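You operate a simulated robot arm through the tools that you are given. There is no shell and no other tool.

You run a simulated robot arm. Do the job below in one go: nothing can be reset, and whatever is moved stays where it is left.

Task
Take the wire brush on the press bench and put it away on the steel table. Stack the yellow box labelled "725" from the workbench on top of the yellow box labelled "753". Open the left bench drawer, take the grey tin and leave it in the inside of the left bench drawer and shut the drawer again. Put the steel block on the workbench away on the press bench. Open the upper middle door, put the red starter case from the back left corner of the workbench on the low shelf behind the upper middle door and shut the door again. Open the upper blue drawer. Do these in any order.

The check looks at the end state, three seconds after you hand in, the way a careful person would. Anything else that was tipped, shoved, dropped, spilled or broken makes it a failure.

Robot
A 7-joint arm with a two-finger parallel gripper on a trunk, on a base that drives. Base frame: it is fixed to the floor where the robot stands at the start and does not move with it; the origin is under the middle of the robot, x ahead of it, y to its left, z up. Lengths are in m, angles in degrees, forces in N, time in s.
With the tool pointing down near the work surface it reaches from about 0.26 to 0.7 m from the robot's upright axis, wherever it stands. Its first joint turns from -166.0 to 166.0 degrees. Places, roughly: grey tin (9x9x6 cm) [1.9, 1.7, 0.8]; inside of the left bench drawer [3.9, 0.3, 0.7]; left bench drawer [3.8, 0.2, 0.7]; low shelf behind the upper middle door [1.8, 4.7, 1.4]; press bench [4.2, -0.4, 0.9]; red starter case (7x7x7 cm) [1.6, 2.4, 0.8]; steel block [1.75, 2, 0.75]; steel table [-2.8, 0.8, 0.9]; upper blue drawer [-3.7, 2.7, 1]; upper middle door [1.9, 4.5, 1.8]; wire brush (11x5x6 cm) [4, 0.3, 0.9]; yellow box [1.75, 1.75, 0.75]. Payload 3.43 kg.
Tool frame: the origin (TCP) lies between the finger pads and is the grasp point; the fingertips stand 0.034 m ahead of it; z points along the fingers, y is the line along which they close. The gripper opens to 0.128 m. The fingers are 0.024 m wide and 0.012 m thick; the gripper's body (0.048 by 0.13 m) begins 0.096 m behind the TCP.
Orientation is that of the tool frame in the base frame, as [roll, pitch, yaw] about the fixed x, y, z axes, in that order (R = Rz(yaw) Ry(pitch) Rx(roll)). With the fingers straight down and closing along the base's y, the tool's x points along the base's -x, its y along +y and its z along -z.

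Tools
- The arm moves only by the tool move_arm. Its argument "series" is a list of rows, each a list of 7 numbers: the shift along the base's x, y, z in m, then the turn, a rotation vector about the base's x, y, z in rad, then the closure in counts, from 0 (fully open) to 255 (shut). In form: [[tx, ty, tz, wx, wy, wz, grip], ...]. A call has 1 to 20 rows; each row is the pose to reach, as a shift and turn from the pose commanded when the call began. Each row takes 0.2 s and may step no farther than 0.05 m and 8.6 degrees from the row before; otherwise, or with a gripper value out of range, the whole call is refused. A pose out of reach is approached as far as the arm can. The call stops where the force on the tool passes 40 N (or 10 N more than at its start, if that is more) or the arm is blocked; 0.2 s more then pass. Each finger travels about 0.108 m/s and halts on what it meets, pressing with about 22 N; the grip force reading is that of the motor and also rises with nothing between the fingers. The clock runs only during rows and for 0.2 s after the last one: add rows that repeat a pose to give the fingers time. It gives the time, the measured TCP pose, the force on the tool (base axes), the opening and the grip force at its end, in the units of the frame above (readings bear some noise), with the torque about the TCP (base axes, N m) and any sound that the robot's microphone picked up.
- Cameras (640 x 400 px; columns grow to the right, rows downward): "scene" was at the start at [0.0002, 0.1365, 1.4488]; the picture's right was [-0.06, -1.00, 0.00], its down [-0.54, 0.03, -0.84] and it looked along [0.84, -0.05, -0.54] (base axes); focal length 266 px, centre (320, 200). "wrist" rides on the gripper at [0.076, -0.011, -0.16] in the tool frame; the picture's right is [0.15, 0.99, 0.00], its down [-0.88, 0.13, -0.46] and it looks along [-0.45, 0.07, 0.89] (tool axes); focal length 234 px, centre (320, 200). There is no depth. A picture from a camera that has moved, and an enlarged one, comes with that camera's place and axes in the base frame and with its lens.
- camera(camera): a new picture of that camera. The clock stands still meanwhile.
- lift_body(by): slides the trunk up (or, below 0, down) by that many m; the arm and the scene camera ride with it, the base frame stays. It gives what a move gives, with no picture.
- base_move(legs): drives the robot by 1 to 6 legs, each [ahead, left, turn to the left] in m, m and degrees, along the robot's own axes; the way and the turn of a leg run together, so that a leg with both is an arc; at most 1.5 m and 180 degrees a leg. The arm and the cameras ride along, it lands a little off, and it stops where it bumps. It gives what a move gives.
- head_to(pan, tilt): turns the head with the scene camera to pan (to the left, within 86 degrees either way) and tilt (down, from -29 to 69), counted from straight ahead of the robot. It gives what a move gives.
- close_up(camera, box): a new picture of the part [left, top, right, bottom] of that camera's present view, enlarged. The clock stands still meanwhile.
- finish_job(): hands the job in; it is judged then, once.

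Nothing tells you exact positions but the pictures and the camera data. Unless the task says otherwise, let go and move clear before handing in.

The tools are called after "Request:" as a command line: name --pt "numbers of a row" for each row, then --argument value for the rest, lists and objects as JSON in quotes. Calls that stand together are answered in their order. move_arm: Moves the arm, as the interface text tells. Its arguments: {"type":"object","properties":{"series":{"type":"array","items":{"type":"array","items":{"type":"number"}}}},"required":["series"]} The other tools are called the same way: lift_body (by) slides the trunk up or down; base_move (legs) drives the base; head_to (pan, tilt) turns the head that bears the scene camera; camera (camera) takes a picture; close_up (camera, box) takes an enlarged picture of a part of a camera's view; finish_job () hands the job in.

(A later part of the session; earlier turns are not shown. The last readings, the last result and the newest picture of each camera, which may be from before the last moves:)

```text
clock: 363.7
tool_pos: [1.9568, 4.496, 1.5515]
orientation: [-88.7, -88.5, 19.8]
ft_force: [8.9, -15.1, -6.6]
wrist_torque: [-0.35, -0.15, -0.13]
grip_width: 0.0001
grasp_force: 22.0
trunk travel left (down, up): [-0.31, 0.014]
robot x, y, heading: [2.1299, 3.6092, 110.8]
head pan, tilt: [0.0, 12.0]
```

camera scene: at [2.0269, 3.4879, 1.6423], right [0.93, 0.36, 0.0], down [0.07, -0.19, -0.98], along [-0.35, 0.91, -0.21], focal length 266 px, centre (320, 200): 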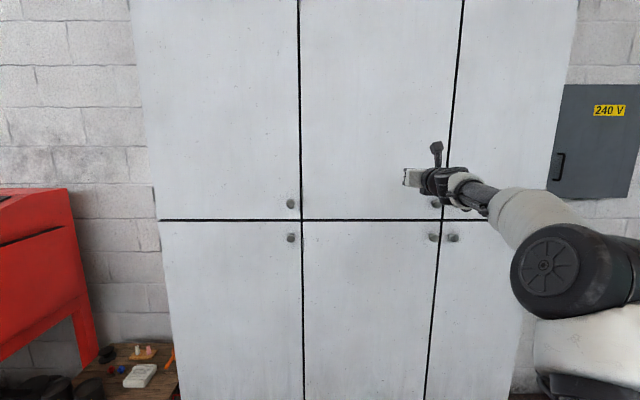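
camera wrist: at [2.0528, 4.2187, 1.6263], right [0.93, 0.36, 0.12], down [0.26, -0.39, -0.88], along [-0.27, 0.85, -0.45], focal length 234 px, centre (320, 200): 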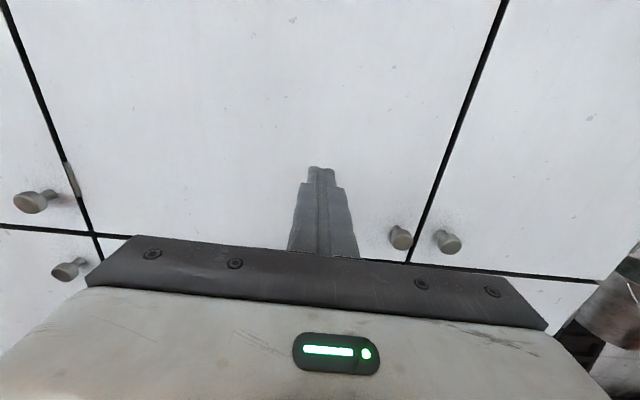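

The door is firmly shut. Backing away to open floor and re-orienting the tool to point down for the brush.

Request:
move_arm --pt "0.0143 -0.0374 0 0 0 0 255" --pt "0.0286 -0.0747 0 0 0 0 200" --pt "0.043 -0.112 0 0 0 0 150" --pt "0.057 -0.1494 0 0 0 0 100" --pt "0.0714 -0.187 0 0 0 0 60"

Request:
base_move --legs '[[-0.9, -0.3, 0]]'

Request:
move_arm --pt "0 0 -0.015 0.05 -0.1338 0 60" --pt "0 0 -0.03 0.1 -0.2676 0 60" --pt "0 0 -0.045 0.15 -0.4015 0 60" --pt "0 0 -0.06 0.2 -0.5353 0 60" --pt "0 0 -0.075 0.25 -0.669 0 60" --pt "0 0 -0.09 0.3 -0.803 0 60" --pt "0 0 -0.105 0.35 -0.9367 0 60" --pt "0 0 -0.12 0.4 -1.0705 0 60" --pt "0 0 -0.135 0.45 -1.2044 0 60" --pt "0 0 -0.15 0.5 -1.338 0 60" --pt "0 0 -0.165 0.55 -1.4715 0 60"

Request:
camera --camera "scene"

```text
clock: 364.9
tool_pos: [2.0248, 4.3109, 1.5499]
orientation: [-85.1, -88.5, 16.2]
ft_force: [0.0, 0.0, -0.3]
wrist_torque: [0.03, 0.02, -0.02]
grip_width: 0.0978
grasp_force: 0.1
trunk travel left (down, up): [-0.31, 0.014]
robot x, y, heading: [2.1352, 3.6071, 110.9]
head pan, tilt: [0.0, 12.0]
```

```text
clock: 369.9
tool_pos: [2.6304, 3.5756, 1.5492]
orientation: [-86.8, -88.3, 17.8]
ft_force: [1.5, 0.2, -0.3]
wrist_torque: [0.0, 0.05, 0.01]
grip_width: 0.0977
grasp_force: 0.0
trunk travel left (down, up): [-0.31, 0.014]
robot x, y, heading: [2.7296, 2.8702, 111.1]
head pan, tilt: [0.0, 12.0]
```

```text
clock: 372.3
tool_pos: [2.6302, 3.5769, 1.3844]
orientation: [90.5, -1.6, -159.4]
ft_force: [0.4, -0.7, 1.1]
wrist_torque: [0.01, 0.03, -0.03]
grip_width: 0.098
grasp_force: 0.1
trunk travel left (down, up): [-0.31, 0.014]
robot x, y, heading: [2.7318, 2.8674, 110.8]
head pan, tilt: [0.0, 12.0]
```

```text
taken
camera scene: at [2.6016, 2.8246, 1.6423], right [0.93, 0.36, 0.0], down [0.07, -0.19, -0.98], along [-0.35, 0.91, -0.21], focal length 266 px, centre (320, 200)
```

scene: 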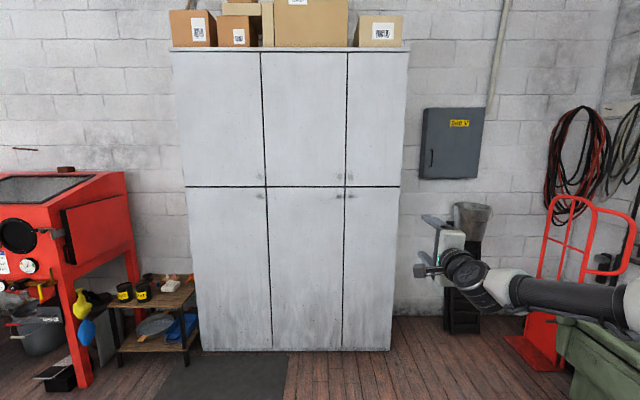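

Request:
move_arm --pt "0.005 -0.013 -0.018 -0.1334 -0.051 0 60" --pt "0.01 -0.025 -0.036 -0.2667 -0.102 0 60" --pt "0.015 -0.038 -0.055 -0.4 -0.153 0 60" --pt "0.02 -0.051 -0.073 -0.5335 -0.204 0 60" --pt "0.024 -0.064 -0.091 -0.667 -0.255 0 60" --pt "0.029 -0.076 -0.109 -0.8 -0.306 0 60" --pt "0.034 -0.089 -0.127 -0.9335 -0.357 0 60" --pt "0.039 -0.102 -0.145 -1.067 -0.408 0 60" --pt "0.044 -0.115 -0.164 -1.2 -0.459 0 60" --pt "0.049 -0.127 -0.182 -1.3336 -0.51 0 60" --pt "0.0535 -0.14 -0.2 -1.467 -0.561 0 60"

Request:
base_move --legs '[[-0.5, 0, 0], [0, 0, 90], [0, 0, 90]]'

Request:
head_to --pan 0 --tilt 35

Request:
camera --camera "scene"

```text
clock: 374.7
tool_pos: [2.6845, 3.4363, 1.1849]
orientation: [-179.5, 0.5, -160.6]
ft_force: [0.2, -0.8, 0.0]
wrist_torque: [0.0, 0.0, 0.03]
grip_width: 0.0978
grasp_force: 0.1
trunk travel left (down, up): [-0.31, 0.014]
robot x, y, heading: [2.733, 2.87, 110.6]
head pan, tilt: [0.0, 12.0]
```

```text
clock: 385.4
tool_pos: [2.9419, 1.8343, 1.1849]
orientation: [-179.5, 0.4, 17.6]
ft_force: [0.6, -0.2, 0.4]
wrist_torque: [0.01, -0.01, 0.01]
grip_width: 0.098
grasp_force: 0.0
trunk travel left (down, up): [-0.31, 0.014]
robot x, y, heading: [2.9099, 2.4027, -70.9]
head pan, tilt: [0.0, 12.0]
```

```text
clock: 386.3
tool_pos: [2.9411, 1.833, 1.1849]
orientation: [-179.5, 0.4, 17.7]
ft_force: [0.4, 0.4, -0.5]
wrist_torque: [0.0, -0.02, 0.01]
grip_width: 0.098
grasp_force: 0.1
trunk travel left (down, up): [-0.31, 0.014]
robot x, y, heading: [2.9093, 2.3967, -70.8]
head pan, tilt: [0.0, 35.0]
```

```text
taken
camera scene: at [3.0433, 2.4503, 1.6055], right [-0.94, -0.33, 0.0], down [-0.19, 0.54, -0.82], along [0.27, -0.77, -0.57], focal length 266 px, centre (320, 200)
```

scene: 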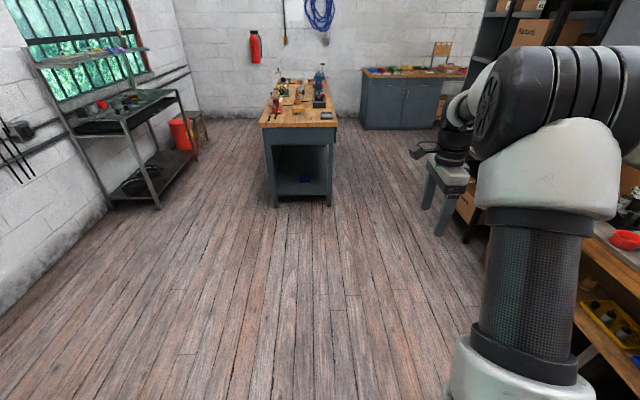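

Request:
base_move --legs '[[0.85, 0.131, 0.7], [0.8, 0.115, 0.7]]'

Request:
head_to --pan 0 --tilt 50

Request:
camera --camera "scene"

Request:
camera --camera "wrist"

```text
clock: 394.7
tool_pos: [3.7329, 0.373, 1.1854]
orientation: [-179.5, 0.4, 18.9]
ft_force: [-0.3, 0.2, -0.1]
wrist_torque: [0.02, -0.01, -0.01]
grip_width: 0.098
grasp_force: 0.2
trunk travel left (down, up): [-0.31, 0.014]
robot x, y, heading: [3.6841, 0.9406, -69.6]
head pan, tilt: [0.0, 35.0]
```

```text
clock: 395.5
tool_pos: [3.7323, 0.3728, 1.1845]
orientation: [-179.4, 0.4, 18.9]
ft_force: [0.4, 0.1, 0.8]
wrist_torque: [0.01, -0.01, 0.03]
grip_width: 0.098
grasp_force: 0.0
trunk travel left (down, up): [-0.31, 0.014]
robot x, y, heading: [3.6907, 0.9406, -69.7]
head pan, tilt: [0.0, 50.0]
```

```text
taken
camera scene: at [3.8164, 1.0025, 1.5838], right [-0.94, -0.35, 0.0], down [-0.27, 0.72, -0.64], along [0.22, -0.6, -0.77], focal length 266 px, centre (320, 200)
```

scene: 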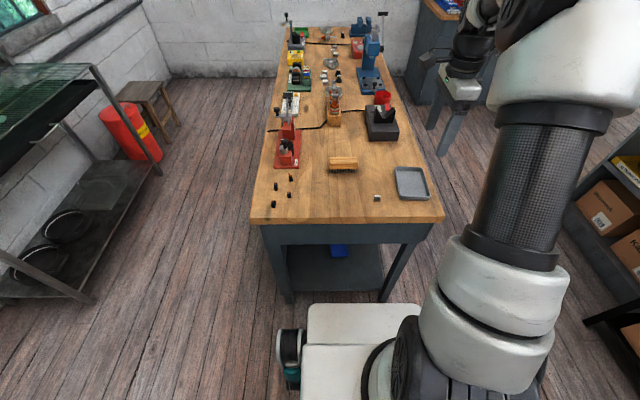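

```text
taken
camera wrist: at [3.8025, 0.4081, 1.3451], right [0.46, -0.89, -0.01], down [-0.79, -0.41, 0.46], along [-0.41, -0.2, -0.89], focal length 234 px, centre (320, 200)
```

wrist: 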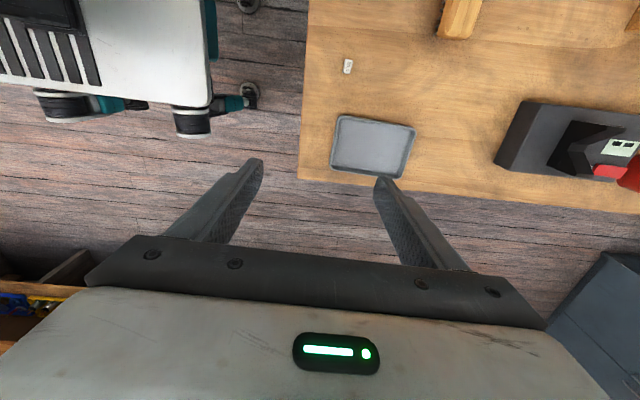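

Request:
base_move --legs '[[0.08, 0, 0.2]]'

Request:
move_arm --pt "0.047 -0.003 -0.01 0 0 0.02 60" --pt "0.094 -0.006 -0.03 0 0 0.04 60" --pt "0.14 -0.009 -0.05 0 0 0.04 60" --pt "0.187 -0.013 -0.07 0 0 0.04 60" --pt "0.233 -0.017 -0.09 0 0 0.04 60" --pt "0.233 -0.017 -0.13 0 0 0.04 60"

Request:
camera --camera "wrist"

```text
clock: 396.6
tool_pos: [3.7627, 0.2981, 1.1858]
orientation: [-179.5, 0.4, 19.1]
ft_force: [0.3, 0.3, 0.6]
wrist_torque: [0.0, 0.0, 0.02]
grip_width: 0.0978
grasp_force: 0.0
trunk travel left (down, up): [-0.31, 0.014]
robot x, y, heading: [3.718, 0.8655, -69.8]
head pan, tilt: [0.0, 50.0]
```

```text
refused: row 2 steps farther than a row can; nothing moved
```

```text
taken
camera wrist: at [3.8326, 0.3335, 1.3447], right [0.46, -0.89, -0.01], down [-0.79, -0.41, 0.46], along [-0.41, -0.2, -0.89], focal length 234 px, centre (320, 200)
```

wrist: 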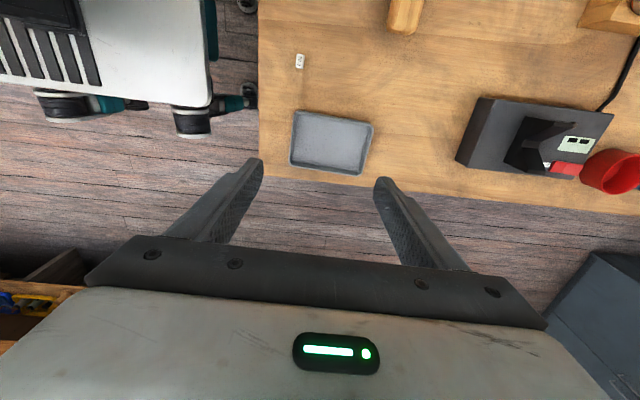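

Request:
move_arm --pt "0.04 -0.003 0 0 0 0.02 60" --pt "0.08 -0.006 -0.01 0 0 0.037 60" --pt "0.12 -0.009 -0.03 0 0 0.037 60" --pt "0.16 -0.012 -0.05 0 0 0.037 60" --pt "0.2 -0.015 -0.07 0 0 0.037 60" --pt "0.233 -0.017 -0.09 0 0 0.037 60" --pt "0.233 -0.017 -0.13 0 0 0.037 60" --pt "0.233 -0.017 -0.155 0 0 0.037 60"

Request:
camera --camera "wrist"

Request:
camera --camera "scene"

```text
clock: 398.4
tool_pos: [3.9946, 0.283, 1.0296]
orientation: [-179.6, 0.4, 21.2]
ft_force: [0.3, -0.8, 0.4]
wrist_torque: [0.0, 0.01, 0.01]
grip_width: 0.098
grasp_force: 0.1
trunk travel left (down, up): [-0.31, 0.014]
robot x, y, heading: [3.7149, 0.8642, -69.4]
head pan, tilt: [0.0, 50.0]
```

```text
taken
camera wrist: at [4.0637, 0.3201, 1.1901], right [0.49, -0.87, -0.01], down [-0.77, -0.44, 0.46], along [-0.4, -0.22, -0.89], focal length 234 px, centre (320, 200)
```

wrist: 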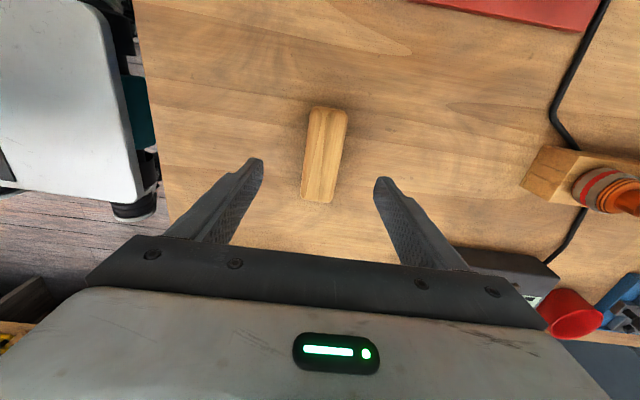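

```text
taken
camera scene: at [3.844, 0.9283, 1.5838], right [-0.94, -0.35, 0.0], down [-0.27, 0.72, -0.64], along [0.23, -0.6, -0.77], focal length 266 px, centre (320, 200)
```

scene: 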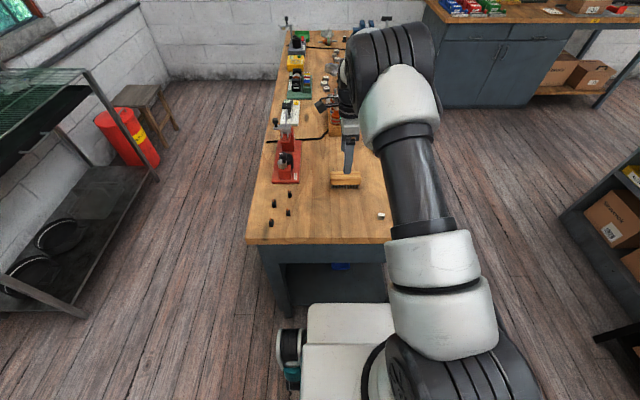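

Aligned over the brush again. Lowering, gripping, lifting.

Request:
move_arm --pt "0.002 -0.003 -0.03 0 0 0 60" --pt "0.002 -0.003 -0.06 0 0 0 60" --pt "0.002 -0.003 -0.085 0 0 0 60" --pt "0.002 -0.003 -0.105 0 0 0 60" --pt "0.002 -0.003 -0.105 0 0 0 110" --pt "0.002 -0.003 -0.105 0 0 0 150" --pt "0.002 -0.003 -0.105 0 0 0 190" --pt "0.002 -0.003 -0.105 0 0 0 220" --pt "0.002 -0.003 -0.105 0 0 0 220" --pt "0.002 -0.003 -0.085 0 0 0 220" --pt "0.002 -0.003 -0.05 0 0 0 220" --pt "0.002 -0.003 -0.01 0 0 0 220" --pt "0.002 -0.003 0.03 0 0 0 220" --pt "0.002 -0.003 0.07 0 0 0 220" --pt "0.002 -0.003 0.11 0 0 0 220" --pt "0.002 -0.003 0.15 0 0 0 220"

Request:
camera --camera "wrist"

Request:
camera --camera "scene"

```text
clock: 401.8
tool_pos: [3.9964, 0.2789, 1.1817]
orientation: [-179.5, 0.4, 21.3]
ft_force: [0.3, 0.0, -1.7]
wrist_torque: [-0.04, -0.02, -0.02]
grip_width: 0.0418
grasp_force: 21.0
trunk travel left (down, up): [-0.31, 0.014]
robot x, y, heading: [3.713, 0.8629, -69.5]
head pan, tilt: [0.0, 50.0]
```

```text
taken
camera wrist: at [4.0657, 0.3165, 1.3407], right [0.49, -0.87, -0.01], down [-0.77, -0.44, 0.46], along [-0.4, -0.22, -0.89], focal length 234 px, centre (320, 200)
```

wrist: 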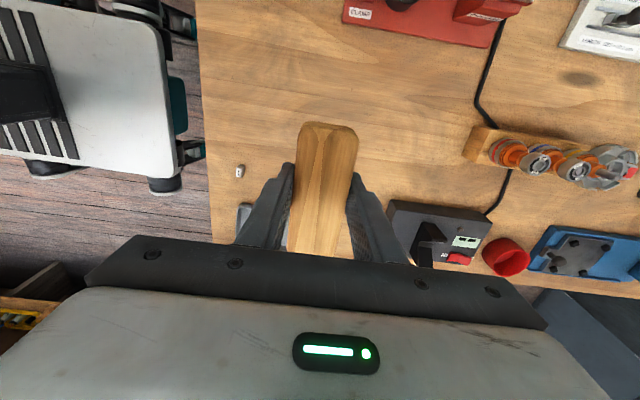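

```text
taken
camera scene: at [3.844, 0.9285, 1.5837], right [-0.94, -0.35, 0.0], down [-0.27, 0.72, -0.64], along [0.23, -0.6, -0.77], focal length 266 px, centre (320, 200)
```

scene: 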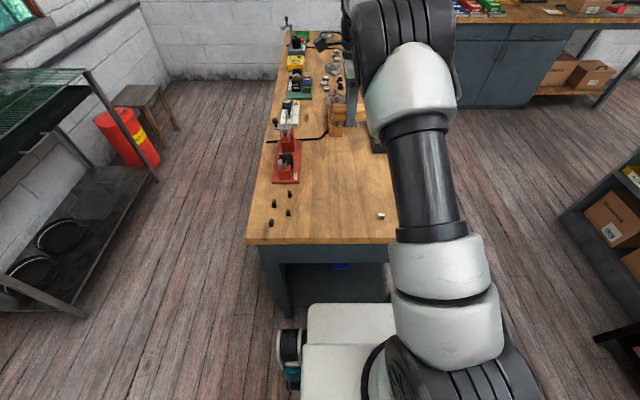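

Brush held. I'll pull it in, back off, and take the known open route south around the checkered cabinet toward the steel table.

Request:
move_arm --pt "-0.0123 0.033 0 0 0 0 220" --pt "-0.0246 0.066 0 0 0 0 220" --pt "-0.037 0.099 0 0 0 0 220" --pt "-0.0493 0.132 0 0 0 0 220" --pt "-0.0616 0.165 0 0 0 0 220"

Request:
base_move --legs '[[-0.75, 0, 0], [0, -0.85, 0], [0, 0, 90]]'

Request:
camera --camera "scene"

```text
clock: 403.0
tool_pos: [3.9357, 0.4429, 1.18]
orientation: [-179.5, 0.4, 21.3]
ft_force: [-0.2, 0.7, -1.3]
wrist_torque: [0.0, -0.02, -0.02]
grip_width: 0.0415
grasp_force: 22.1
trunk travel left (down, up): [-0.31, 0.014]
robot x, y, heading: [3.7176, 0.8661, -69.4]
head pan, tilt: [0.0, 50.0]
```

```text
clock: 419.0
tool_pos: [3.0881, 1.4875, 1.1807]
orientation: [-179.5, 0.5, 110.7]
ft_force: [-0.1, 0.4, -0.6]
wrist_torque: [0.0, 0.01, -0.01]
grip_width: 0.0419
grasp_force: 21.7
trunk travel left (down, up): [-0.31, 0.014]
robot x, y, heading: [2.6636, 1.2677, 20.2]
head pan, tilt: [0.0, 50.0]
```

```text
taken
camera scene: at [2.6042, 1.4006, 1.5837], right [0.34, -0.94, 0.0], down [-0.72, -0.26, -0.64], along [0.6, 0.22, -0.77], focal length 266 px, centre (320, 200)
```

scene: 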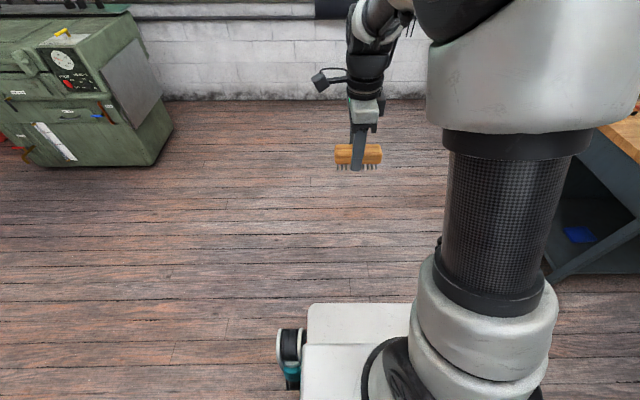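

Request:
base_move --legs '[[0, -1.2, 0.7], [0, -1.25, 0]]'

Request:
base_move --legs '[[-1.4, 0, 0], [-1.4, 0, 0]]'

Request:
head_to --pan 0 --tilt 20

Request:
camera --camera "scene"

```text
clock: 442.9
tool_pos: [3.9333, -0.836, 1.1805]
orientation: [-179.5, 0.4, 110.7]
ft_force: [0.5, 0.0, -0.6]
wrist_torque: [0.01, -0.01, 0.01]
grip_width: 0.0419
grasp_force: 21.8
trunk travel left (down, up): [-0.31, 0.014]
robot x, y, heading: [3.5097, -1.0525, 20.3]
head pan, tilt: [0.0, 50.0]
```

```text
clock: 456.4
tool_pos: [1.296, -1.7826, 1.18]
orientation: [-179.5, 0.4, 110.0]
ft_force: [1.0, 0.1, -0.8]
wrist_torque: [-0.02, 0.01, 0.0]
grip_width: 0.0416
grasp_force: 22.3
trunk travel left (down, up): [-0.31, 0.014]
robot x, y, heading: [0.8699, -1.9886, 19.7]
head pan, tilt: [0.0, 50.0]
```

```text
clock: 457.4
tool_pos: [1.2975, -1.7825, 1.1807]
orientation: [-179.5, 0.5, 110.1]
ft_force: [-0.1, 0.2, -1.6]
wrist_torque: [-0.01, 0.0, 0.01]
grip_width: 0.0416
grasp_force: 22.2
trunk travel left (down, up): [-0.31, 0.014]
robot x, y, heading: [0.8664, -1.9873, 19.5]
head pan, tilt: [0.0, 20.0]
```

```text
taken
camera scene: at [0.827, -1.858, 1.6292], right [0.33, -0.94, 0.0], down [-0.32, -0.11, -0.94], along [0.89, 0.31, -0.34], focal length 266 px, centre (320, 200)
```

scene: 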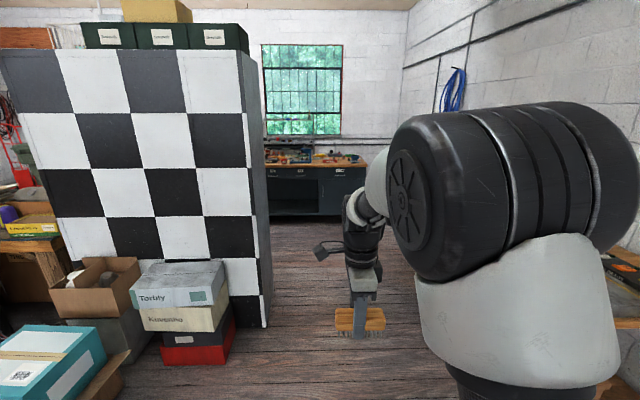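

Out in the open area. Turning to face west and looking for the steel table.

Request:
base_move --legs '[[-0.5, 0, 0], [0, 0, 120]]'

Request:
head_to --pan 30 --tilt 15

Request:
camera --camera "scene"

Request:
head_to --pan -10 --tilt 15

Request:
camera --camera "scene"

```text
clock: 465.4
tool_pos: [-0.0002, -1.8961, 1.1798]
orientation: [-179.4, 0.4, -129.9]
ft_force: [0.3, -0.4, -1.2]
wrist_torque: [0.01, 0.0, 0.0]
grip_width: 0.0417
grasp_force: 21.8
trunk travel left (down, up): [-0.31, 0.014]
robot x, y, heading: [0.394, -2.1624, 139.5]
head pan, tilt: [0.0, 20.0]
```

```text
clock: 466.4
tool_pos: [0.0003, -1.895, 1.1799]
orientation: [-179.5, 0.4, -129.9]
ft_force: [-0.2, 0.8, -1.1]
wrist_torque: [-0.01, 0.0, 0.0]
grip_width: 0.0417
grasp_force: 22.0
trunk travel left (down, up): [-0.31, 0.014]
robot x, y, heading: [0.3951, -2.1569, 139.4]
head pan, tilt: [30.0, 15.0]
```

```text
taken
camera scene: at [0.2823, -2.3064, 1.6374], right [0.18, 0.98, 0.0], down [0.25, -0.05, -0.97], along [-0.95, 0.18, -0.26], focal length 266 px, centre (320, 200)
```

scene: 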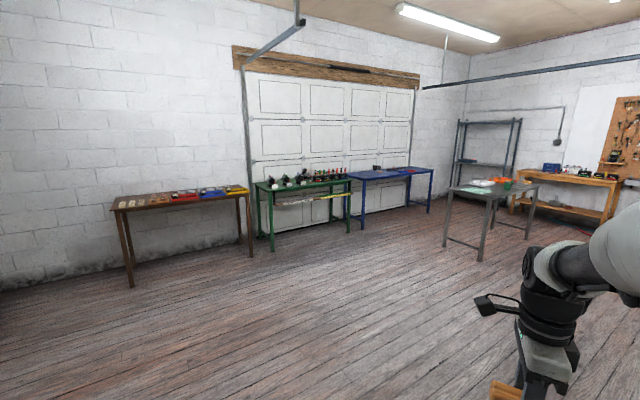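

```text
clock: 467.5
tool_pos: [0.0002, -1.8963, 1.1801]
orientation: [-179.5, 0.4, -130.0]
ft_force: [0.4, 0.3, -1.5]
wrist_torque: [0.0, 0.03, -0.02]
grip_width: 0.0418
grasp_force: 21.9
trunk travel left (down, up): [-0.31, 0.014]
robot x, y, heading: [0.3949, -2.1576, 139.3]
head pan, tilt: [-10.0, 15.0]
```

```text
taken
camera scene: at [0.3148, -2.2515, 1.6375], right [0.77, 0.64, 0.0], down [0.16, -0.2, -0.97], along [-0.61, 0.75, -0.26], focal length 266 px, centre (320, 200)
```

scene: 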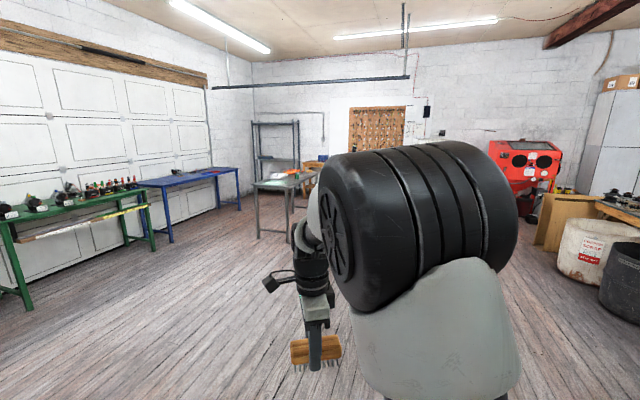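

The free-standing grey steel table is to the north-west. Driving toward its east side.

Request:
base_move --legs '[[1.2, -0.33, 0], [1.2, -0.33, 0], [1.2, -0.33, 0], [0, 0, 61.5]]'

Request:
head_to --pan 0 --tilt 25

Request:
camera --camera "scene"

Request:
head_to --pan -50 --tilt 20

Request:
camera --camera "scene"

```text
clock: 488.3
tool_pos: [-2.1114, 0.7197, 1.1799]
orientation: [-179.5, 0.4, -69.0]
ft_force: [-1.0, -0.1, -1.9]
wrist_torque: [0.0, 0.05, 0.01]
grip_width: 0.0416
grasp_force: 21.3
trunk travel left (down, up): [-0.31, 0.014]
robot x, y, heading: [-1.6871, 0.9412, -159.4]
head pan, tilt: [-10.0, 15.0]
```

```text
clock: 489.0
tool_pos: [-2.1128, 0.7211, 1.1808]
orientation: [-179.5, 0.5, -69.1]
ft_force: [-0.3, 0.1, -1.5]
wrist_torque: [-0.03, 0.0, 0.02]
grip_width: 0.0417
grasp_force: 22.3
trunk travel left (down, up): [-0.31, 0.014]
robot x, y, heading: [-1.6921, 0.9397, -159.7]
head pan, tilt: [0.0, 25.0]
```

```text
taken
camera scene: at [-1.6408, 0.808, 1.6213], right [-0.35, 0.94, 0.0], down [0.4, 0.15, -0.91], along [-0.85, -0.31, -0.42], focal length 266 px, centre (320, 200)
```

scene: 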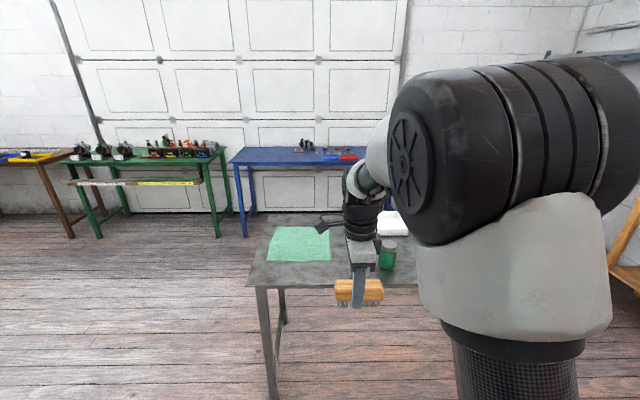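

```text
clock: 490.2
tool_pos: [-2.1133, 0.7221, 1.1804]
orientation: [-179.6, 0.4, -69.1]
ft_force: [0.7, -0.5, -0.9]
wrist_torque: [-0.03, 0.02, -0.03]
grip_width: 0.0415
grasp_force: 22.0
trunk travel left (down, up): [-0.31, 0.014]
robot x, y, heading: [-1.6867, 0.9381, -159.7]
head pan, tilt: [-50.0, 20.0]
```

```text
taken
camera scene: at [-1.6353, 0.8859, 1.6293], right [0.5, 0.87, 0.0], down [0.3, -0.17, -0.94], along [-0.82, 0.47, -0.34], focal length 266 px, centre (320, 200)
```

scene: 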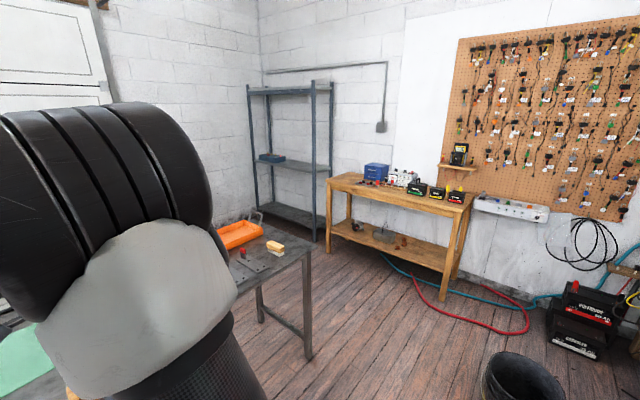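

The steel table is ahead with a green cloth, jar and tray on it. Zooming to pick a free spot.

Request:
head_to --pan 0 --tilt 35

Request:
close_up --camera "scene" --box '[230, 140, 430, 265]'

Request:
camera --camera "wrist"

```text
clock: 491.4
tool_pos: [-2.1115, 0.722, 1.1803]
orientation: [-179.5, 0.4, -69.1]
ft_force: [0.9, 0.4, -1.6]
wrist_torque: [0.0, 0.04, 0.0]
grip_width: 0.0418
grasp_force: 21.7
trunk travel left (down, up): [-0.31, 0.014]
robot x, y, heading: [-1.687, 0.9391, -159.9]
head pan, tilt: [0.0, 35.0]
```

```text
3.20 times, centred on (330, 202) of scene
camera zoom: at [-1.637, 0.8094, 1.6055], right [-0.35, 0.94, 0.0], down [0.54, 0.2, -0.82], along [-0.77, -0.28, -0.57], focal length 850 px, centre (288, 192)
```

zoom: 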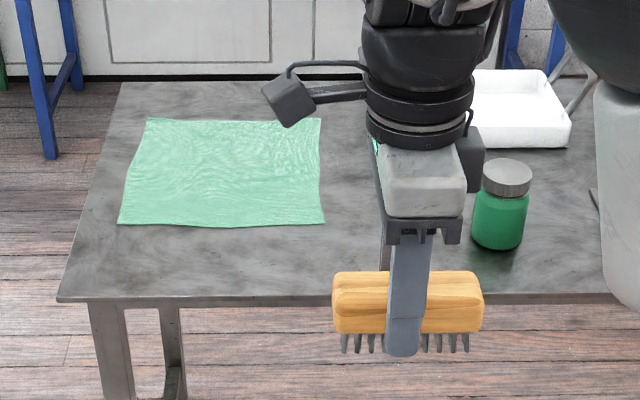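

```text
taken
camera wrist: at [-2.075, 0.6544, 1.34], right [-0.87, -0.49, -0.01], down [-0.44, 0.77, 0.46], along [-0.22, 0.41, -0.89], focal length 234 px, centre (320, 200)
```

wrist: 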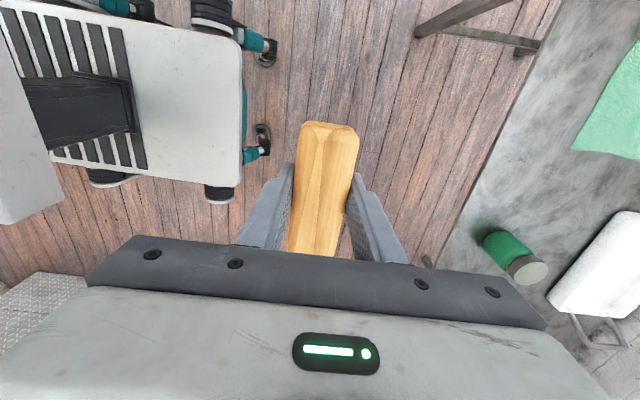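

Table top z≈0.85. There's a free spot between the cloth and the jar at about (-2.546, 0.611). Driving in.

Request:
base_move --legs '[[0.33, 0, 0.4]]'

Request:
camera --camera "wrist"

Request:
head_to --pan 0 --tilt 45

Request:
camera --camera "scene"

```text
clock: 493.6
tool_pos: [-2.4205, 0.6036, 1.1801]
orientation: [-179.5, 0.4, -68.7]
ft_force: [0.4, -0.2, -1.0]
wrist_torque: [0.0, 0.02, -0.01]
grip_width: 0.0416
grasp_force: 22.3
trunk travel left (down, up): [-0.31, 0.014]
robot x, y, heading: [-1.9992, 0.8252, -159.2]
head pan, tilt: [0.0, 35.0]
```

```text
taken
camera wrist: at [-2.383, 0.5378, 1.3399], right [-0.87, -0.49, -0.01], down [-0.44, 0.77, 0.46], along [-0.22, 0.4, -0.89], focal length 234 px, centre (320, 200)
```

wrist: 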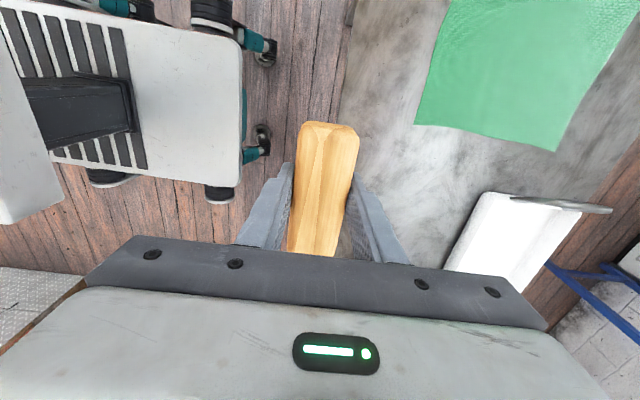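

```text
clock: 494.3
tool_pos: [-2.4192, 0.6074, 1.1805]
orientation: [-179.5, 0.4, -68.8]
ft_force: [-0.3, -0.7, -1.4]
wrist_torque: [-0.02, -0.01, 0.02]
grip_width: 0.0415
grasp_force: 21.7
trunk travel left (down, up): [-0.31, 0.014]
robot x, y, heading: [-1.9952, 0.8256, -159.7]
head pan, tilt: [0.0, 45.0]
```

```text
taken
camera scene: at [-1.9391, 0.6971, 1.5907], right [-0.35, 0.94, 0.0], down [0.66, 0.25, -0.71], along [-0.66, -0.25, -0.71], focal length 266 px, centre (320, 200)
```

scene: 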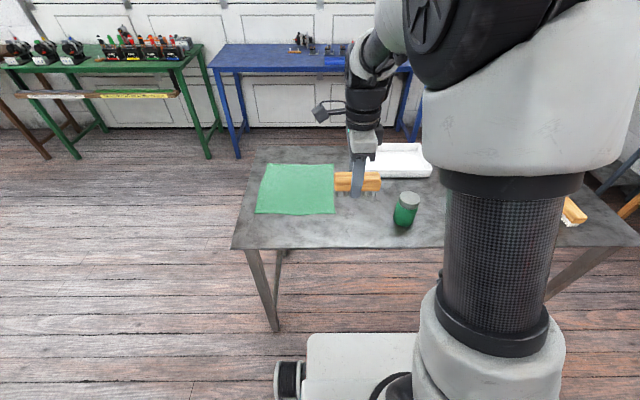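

Request:
move_arm --pt "-0.042 0.0017 -0.02 0 0 0 220" --pt "-0.084 0.0034 -0.04 0 0 0 220" --pt "-0.1267 0.0051 -0.06 0 0 0 220" --pt "-0.1267 0.0051 -0.1 0 0 0 220" --pt "-0.1267 0.0051 -0.14 0 0 0 220" --pt "-0.1267 0.0051 -0.18 0 0 0 220" --pt "-0.1267 0.0051 -0.22 0 0 0 220" --pt "-0.1267 0.0051 -0.25 0 0 0 220"

Request:
camera --camera "scene"

Request:
close_up --camera "scene" --box '[290, 150, 450, 250]'

Request:
camera --camera "wrist"

```text
clock: 496.1
tool_pos: [-2.5456, 0.6097, 0.9302]
orientation: [-179.5, 0.4, -68.8]
ft_force: [0.2, 1.0, -0.3]
wrist_torque: [0.01, -0.02, 0.02]
grip_width: 0.0415
grasp_force: 22.0
trunk travel left (down, up): [-0.31, 0.014]
robot x, y, heading: [-1.9933, 0.8225, -159.5]
head pan, tilt: [0.0, 45.0]
```

```text
taken
camera scene: at [-1.9393, 0.697, 1.5907], right [-0.35, 0.94, 0.0], down [0.66, 0.25, -0.71], along [-0.66, -0.25, -0.71], focal length 266 px, centre (320, 200)
```

scene: 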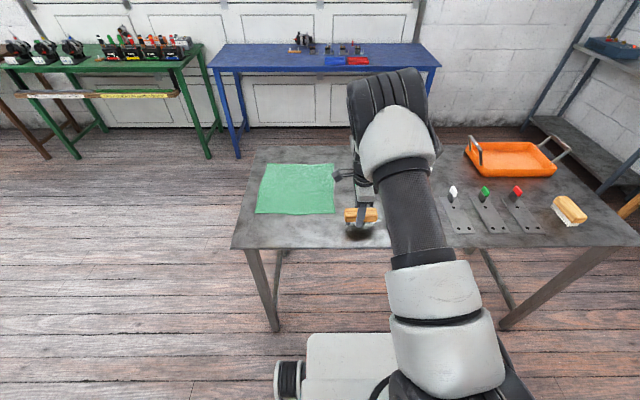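

```text
4.00 times, centred on (370, 200) of scene
camera zoom: at [-1.9393, 0.697, 1.5907], right [-0.35, 0.94, 0.0], down [0.66, 0.25, -0.71], along [-0.66, -0.25, -0.71], focal length 1063 px, centre (120, 200)
```

zoom: 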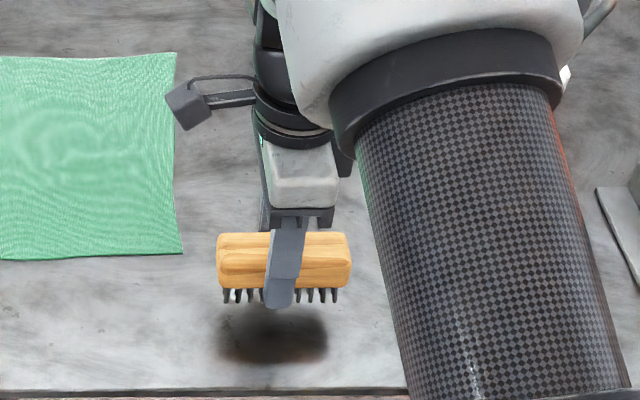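

```text
taken
camera wrist: at [-2.5081, 0.5422, 1.0893], right [-0.87, -0.49, -0.01], down [-0.44, 0.77, 0.46], along [-0.22, 0.4, -0.89], focal length 234 px, centre (320, 200)
```

wrist: 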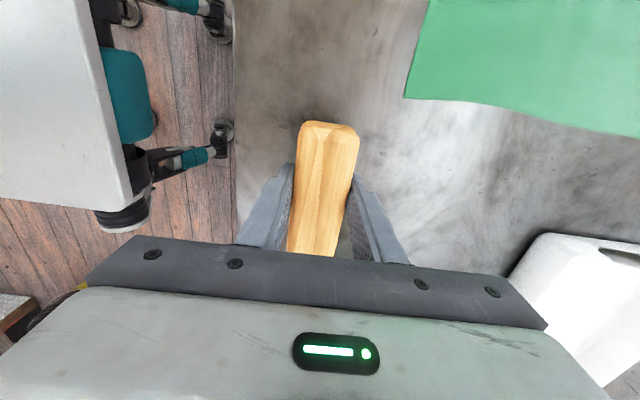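

Request:
move_arm --pt "0 0 -0.012 0 0 0 220" --pt "0 0 -0.02 0 0 0 220" --pt "0 0 -0.025 0 0 0 220" --pt "0 0 -0.028 0 0 0 220"

Request:
close_up --camera "scene" --box '[290, 170, 450, 270]'

```text
clock: 497.1
tool_pos: [-2.5469, 0.6098, 0.9042]
orientation: [-179.8, 0.4, -68.8]
ft_force: [4.7, 1.6, 16.2]
wrist_torque: [0.29, 0.2, -0.05]
grip_width: 0.0417
grasp_force: 21.2
trunk travel left (down, up): [-0.31, 0.014]
robot x, y, heading: [-1.9984, 0.8246, -159.3]
head pan, tilt: [0.0, 45.0]
```

```text
4.00 times, centred on (370, 220) of scene
camera zoom: at [-1.9371, 0.6977, 1.591], right [-0.35, 0.94, 0.0], down [0.66, 0.25, -0.71], along [-0.66, -0.25, -0.71], focal length 1063 px, centre (120, 120)
```

zoom: 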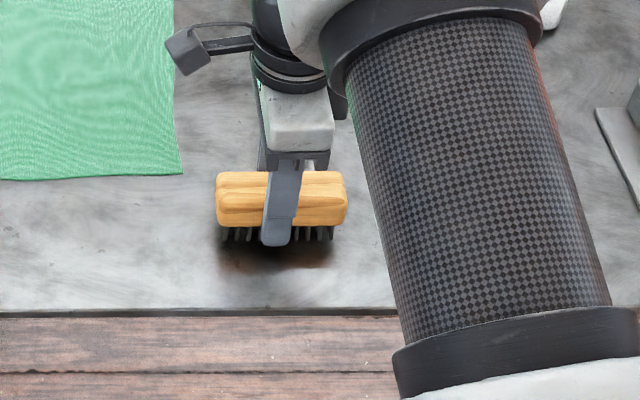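

Contact with the table. Releasing the brush and rising.

Request:
move_arm --pt "0 0 0.001 0 0 0 200" --pt "0 0 0.001 0 0 0 150" --pt "0 0 0.001 0 0 0 100" --pt "0 0 0.001 0 0 0 60" --pt "0 0 0.03 0 0 0 60" --pt "0 0 0.07 0 0 0 60" --pt "0 0 0.11 0 0 0 60" --pt "0 0 0.15 0 0 0 60" --pt "0 0 0.19 0 0 0 60" --pt "0.03 0.01 0.22 0 0 0 60" --pt "0.07 0.025 0.24 0 0 0 60" --pt "0.11 0.04 0.25 0 0 0 60"

Request:
camera --camera "wrist"

Request:
camera --camera "scene"

```text
clock: 499.7
tool_pos: [-2.4355, 0.651, 1.1528]
orientation: [-179.5, 0.4, -68.8]
ft_force: [0.6, -0.6, -0.6]
wrist_torque: [0.0, -0.01, 0.0]
grip_width: 0.098
grasp_force: 0.0
trunk travel left (down, up): [-0.31, 0.014]
robot x, y, heading: [-1.9986, 0.8225, -159.5]
head pan, tilt: [0.0, 45.0]
```

```text
taken
camera wrist: at [-2.398, 0.5835, 1.3124], right [-0.87, -0.49, -0.01], down [-0.44, 0.77, 0.46], along [-0.22, 0.4, -0.89], focal length 234 px, centre (320, 200)
```

wrist: 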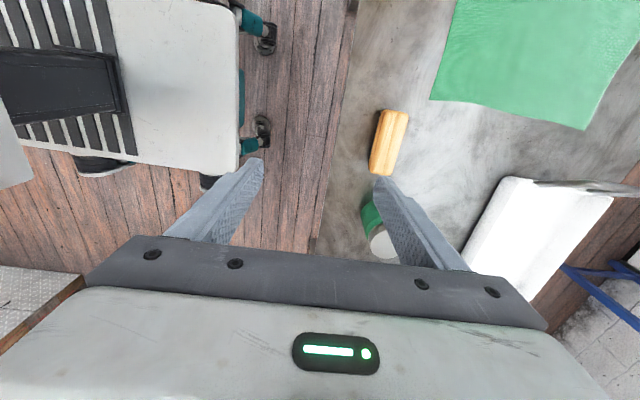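

```text
taken
camera scene: at [-1.9386, 0.6974, 1.5906], right [-0.35, 0.94, 0.0], down [0.66, 0.25, -0.71], along [-0.66, -0.25, -0.71], focal length 266 px, centre (320, 200)
```

scene: 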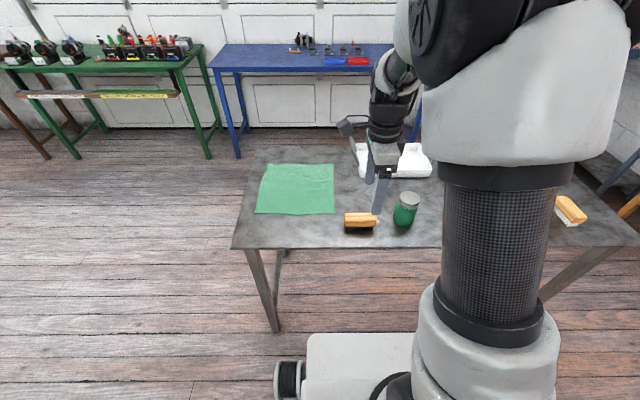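

The brush rests on the steel table. Now to the blue drawers: I'll back away, turn north and look.

Request:
base_move --legs '[[-0.25, 0, 0], [0, 0, -90]]'

Request:
head_to --pan 20 --tilt 25

Request:
camera --camera "scene"

Request:
close_up --camera "scene" --box '[150, 50, 350, 175]'

```text
clock: 505.4
tool_pos: [-1.94, 1.3487, 1.1527]
orientation: [-179.5, 0.5, -158.7]
ft_force: [0.7, 0.3, -0.2]
wrist_torque: [-0.02, 0.01, -0.03]
grip_width: 0.098
grasp_force: 0.2
trunk travel left (down, up): [-0.31, 0.014]
robot x, y, heading: [-1.769, 0.9114, 110.7]
head pan, tilt: [0.0, 45.0]
```

```text
clock: 506.2
tool_pos: [-1.9404, 1.3485, 1.1519]
orientation: [-179.5, 0.4, -158.6]
ft_force: [0.0, 0.6, 0.4]
wrist_torque: [0.03, 0.01, -0.02]
grip_width: 0.0977
grasp_force: 0.0
trunk travel left (down, up): [-0.31, 0.014]
robot x, y, heading: [-1.7692, 0.913, 110.4]
head pan, tilt: [20.0, 25.0]
```

```text
taken
camera scene: at [-1.9236, 0.8483, 1.6212], right [0.76, 0.65, 0.0], down [0.28, -0.32, -0.91], along [-0.59, 0.69, -0.42], focal length 266 px, centre (320, 200)
```

scene: 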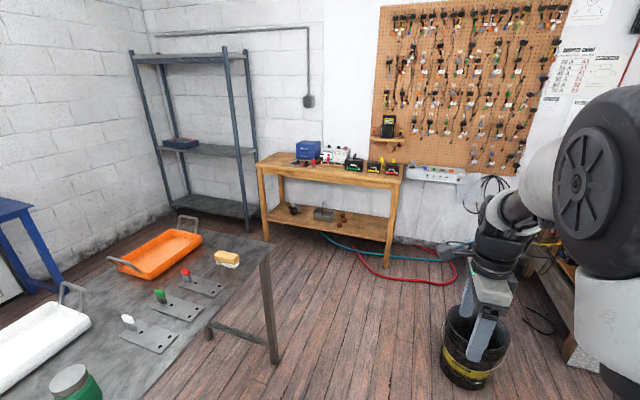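

```text
3.20 times, centred on (250, 112) of scene
camera zoom: at [-1.9236, 0.8483, 1.6212], right [0.76, 0.65, 0.0], down [0.28, -0.32, -0.91], along [-0.59, 0.69, -0.42], focal length 850 px, centre (544, 480)
```

zoom: 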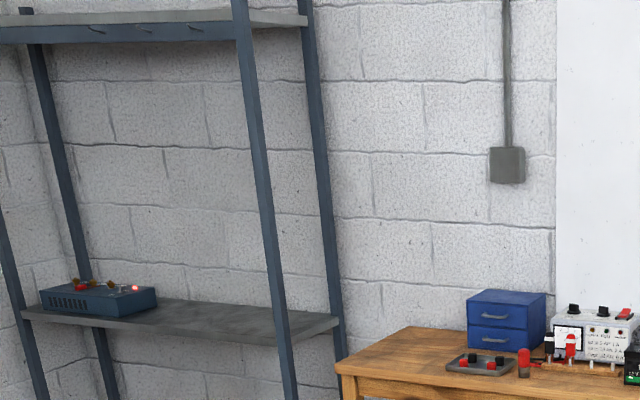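

I see the small blue two-drawer unit on the wooden bench, upper handle near (-3.65, 2.64, 1.0). I'll pass between the table and the bin, then shift left in front of it.

Request:
base_move --legs '[[0, 0.28, 0.5], [1.45, 0, 0]]'

Request:
head_to --pan 40 --tilt 30

Request:
camera --camera "scene"

Request:
head_to --pan 75 --tilt 50

Request:
camera --camera "scene"

```text
clock: 516.4
tool_pos: [-2.7387, 2.6057, 1.1525]
orientation: [-179.5, 0.4, -157.8]
ft_force: [0.1, -0.5, -0.3]
wrist_torque: [0.0, -0.05, -0.03]
grip_width: 0.0979
grasp_force: 0.0
trunk travel left (down, up): [-0.31, 0.014]
robot x, y, heading: [-2.5568, 2.1683, 111.1]
head pan, tilt: [20.0, 25.0]
```

```text
clock: 517.2
tool_pos: [-2.7396, 2.6068, 1.1524]
orientation: [-179.5, 0.4, -157.7]
ft_force: [-1.0, -0.1, 0.6]
wrist_torque: [0.0, 0.01, 0.0]
grip_width: 0.0981
grasp_force: 0.1
trunk travel left (down, up): [-0.31, 0.014]
robot x, y, heading: [-2.5578, 2.1734, 111.4]
head pan, tilt: [40.0, 30.0]
```

```text
taken
camera scene: at [-2.734, 2.0801, 1.6133], right [0.48, 0.88, 0.0], down [0.44, -0.24, -0.87], along [-0.76, 0.41, -0.5], focal length 266 px, centre (320, 200)
```

scene: 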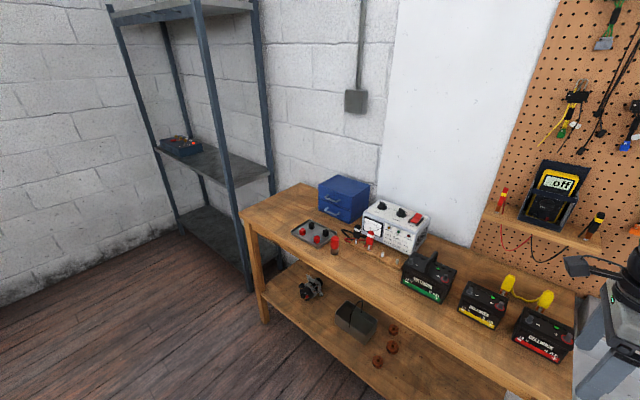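

```text
clock: 518.2
tool_pos: [-2.7398, 2.6054, 1.1524]
orientation: [-179.5, 0.3, -157.7]
ft_force: [-0.1, 1.0, 0.1]
wrist_torque: [-0.01, 0.03, -0.02]
grip_width: 0.0981
grasp_force: 0.2
trunk travel left (down, up): [-0.31, 0.014]
robot x, y, heading: [-2.5546, 2.1708, 111.4]
head pan, tilt: [75.0, 50.0]
```

```text
taken
camera scene: at [-2.7311, 2.0283, 1.5838], right [-0.11, 0.99, 0.0], down [0.76, 0.09, -0.64], along [-0.64, -0.07, -0.77], focal length 266 px, centre (320, 200)
```

scene: 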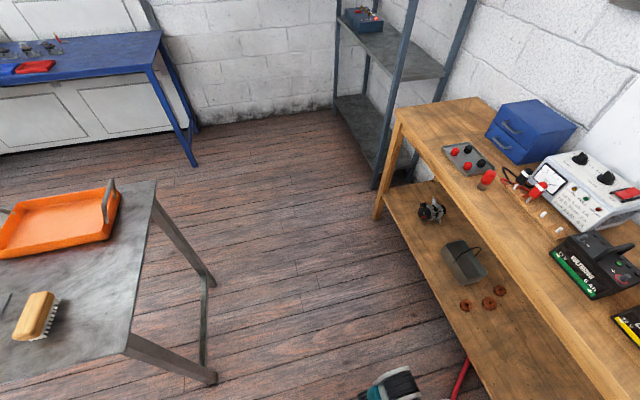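

Request:
base_move --legs '[[0, 0.8, -0.4]]'

Request:
head_to --pan 0 --tilt 35

Request:
camera --camera "scene"

Request:
close_up --camera "scene" --box '[220, 110, 380, 210]'

Request:
camera --camera "wrist"

```text
clock: 526.3
tool_pos: [-3.4815, 2.319, 1.1524]
orientation: [-179.4, 0.5, -158.7]
ft_force: [0.4, -0.4, 0.1]
wrist_torque: [-0.02, -0.01, -0.02]
grip_width: 0.0979
grasp_force: 0.1
trunk travel left (down, up): [-0.31, 0.014]
robot x, y, heading: [-3.3053, 1.8802, 110.8]
head pan, tilt: [75.0, 50.0]
```

```text
clock: 527.8
tool_pos: [-3.4816, 2.3195, 1.1524]
orientation: [-179.4, 0.4, -158.5]
ft_force: [0.1, 0.6, 0.0]
wrist_torque: [-0.01, 0.03, 0.02]
grip_width: 0.0983
grasp_force: 0.0
trunk travel left (down, up): [-0.31, 0.014]
robot x, y, heading: [-3.3058, 1.8786, 110.7]
head pan, tilt: [0.0, 35.0]
```

```text
taken
camera scene: at [-3.4349, 1.8314, 1.6054], right [0.93, 0.36, 0.0], down [0.2, -0.54, -0.82], along [-0.29, 0.77, -0.57], focal length 266 px, centre (320, 200)
```

scene: 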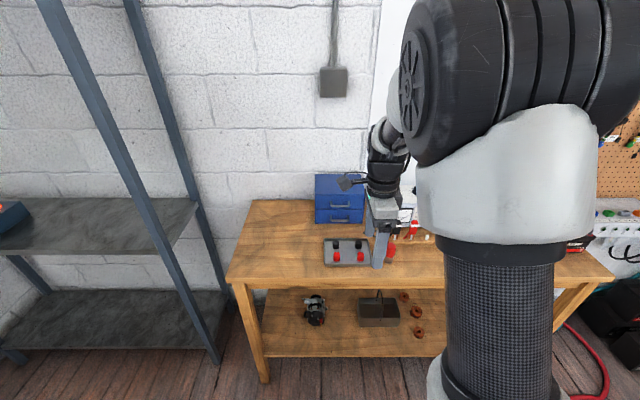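

```text
4.00 times, centred on (300, 160) of scene
camera zoom: at [-3.4349, 1.8314, 1.6054], right [0.93, 0.36, 0.0], down [0.2, -0.54, -0.82], along [-0.29, 0.77, -0.57], focal length 1063 px, centre (400, 360)
```

zoom: 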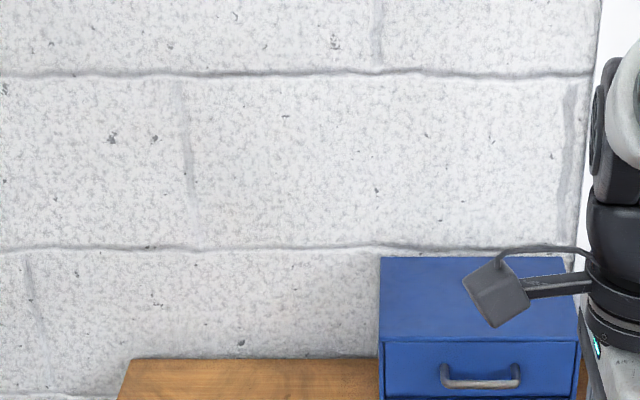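

```text
taken
camera wrist: at [-3.5489, 2.2831, 1.3121], right [-0.5, 0.87, -0.01], down [0.77, 0.45, 0.46], along [0.4, 0.22, -0.89], focal length 234 px, centre (320, 200)
```

wrist: 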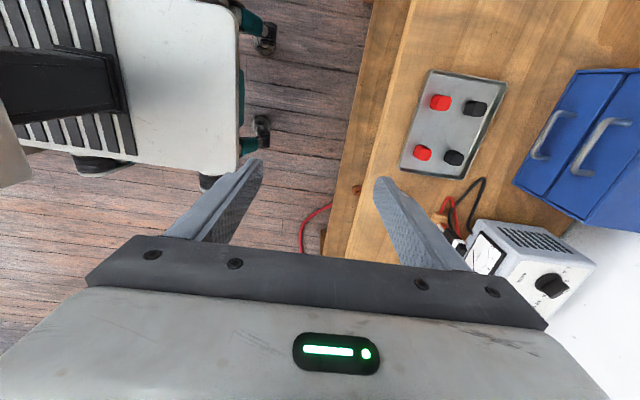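

Request:
close_up --camera "wrist" --box '[480, 50, 640, 150]'

Request:
close_up --camera "wrist" --box '[480, 110, 640, 210]'

Request:
close_up --camera "scene" --box '[290, 160, 450, 260]'

```text
4.00 times, centred on (560, 100) of wrist
camera zoom: at [-3.5489, 2.2831, 1.3121], right [-0.5, 0.87, -0.01], down [0.77, 0.45, 0.46], along [0.4, 0.22, -0.89], focal length 937 px, centre (-640, 600)
```

zoom: 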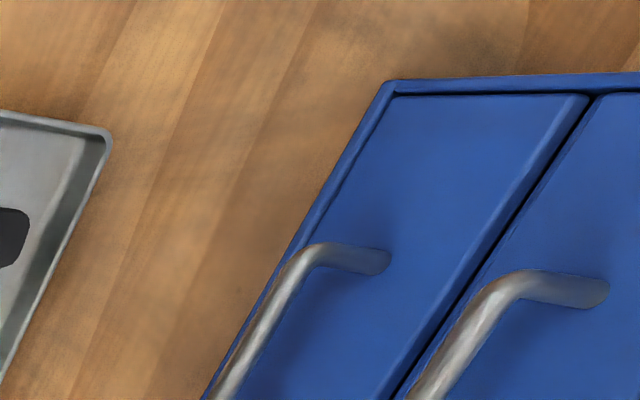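

```text
4.00 times, centred on (560, 160) of wrist
camera zoom: at [-3.5489, 2.2831, 1.3121], right [-0.5, 0.87, -0.01], down [0.77, 0.45, 0.46], along [0.4, 0.22, -0.89], focal length 937 px, centre (-640, 360)
```

zoom: 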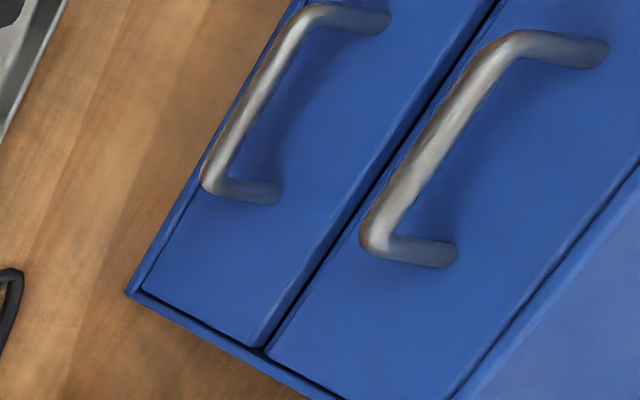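

```text
4.00 times, centred on (370, 210) of scene
camera zoom: at [-3.4349, 1.8314, 1.6054], right [0.93, 0.36, 0.0], down [0.2, -0.54, -0.82], along [-0.29, 0.77, -0.57], focal length 1063 px, centre (120, 160)
```

zoom: 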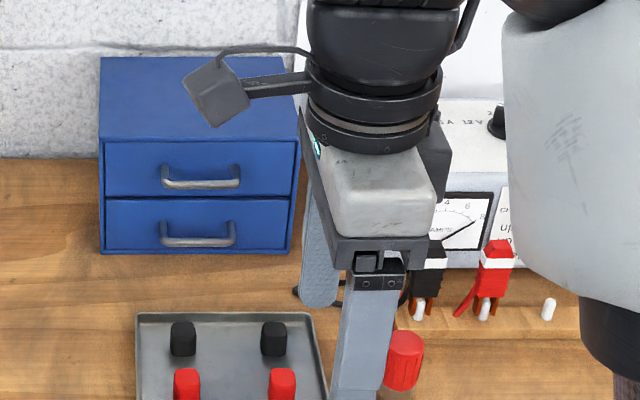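

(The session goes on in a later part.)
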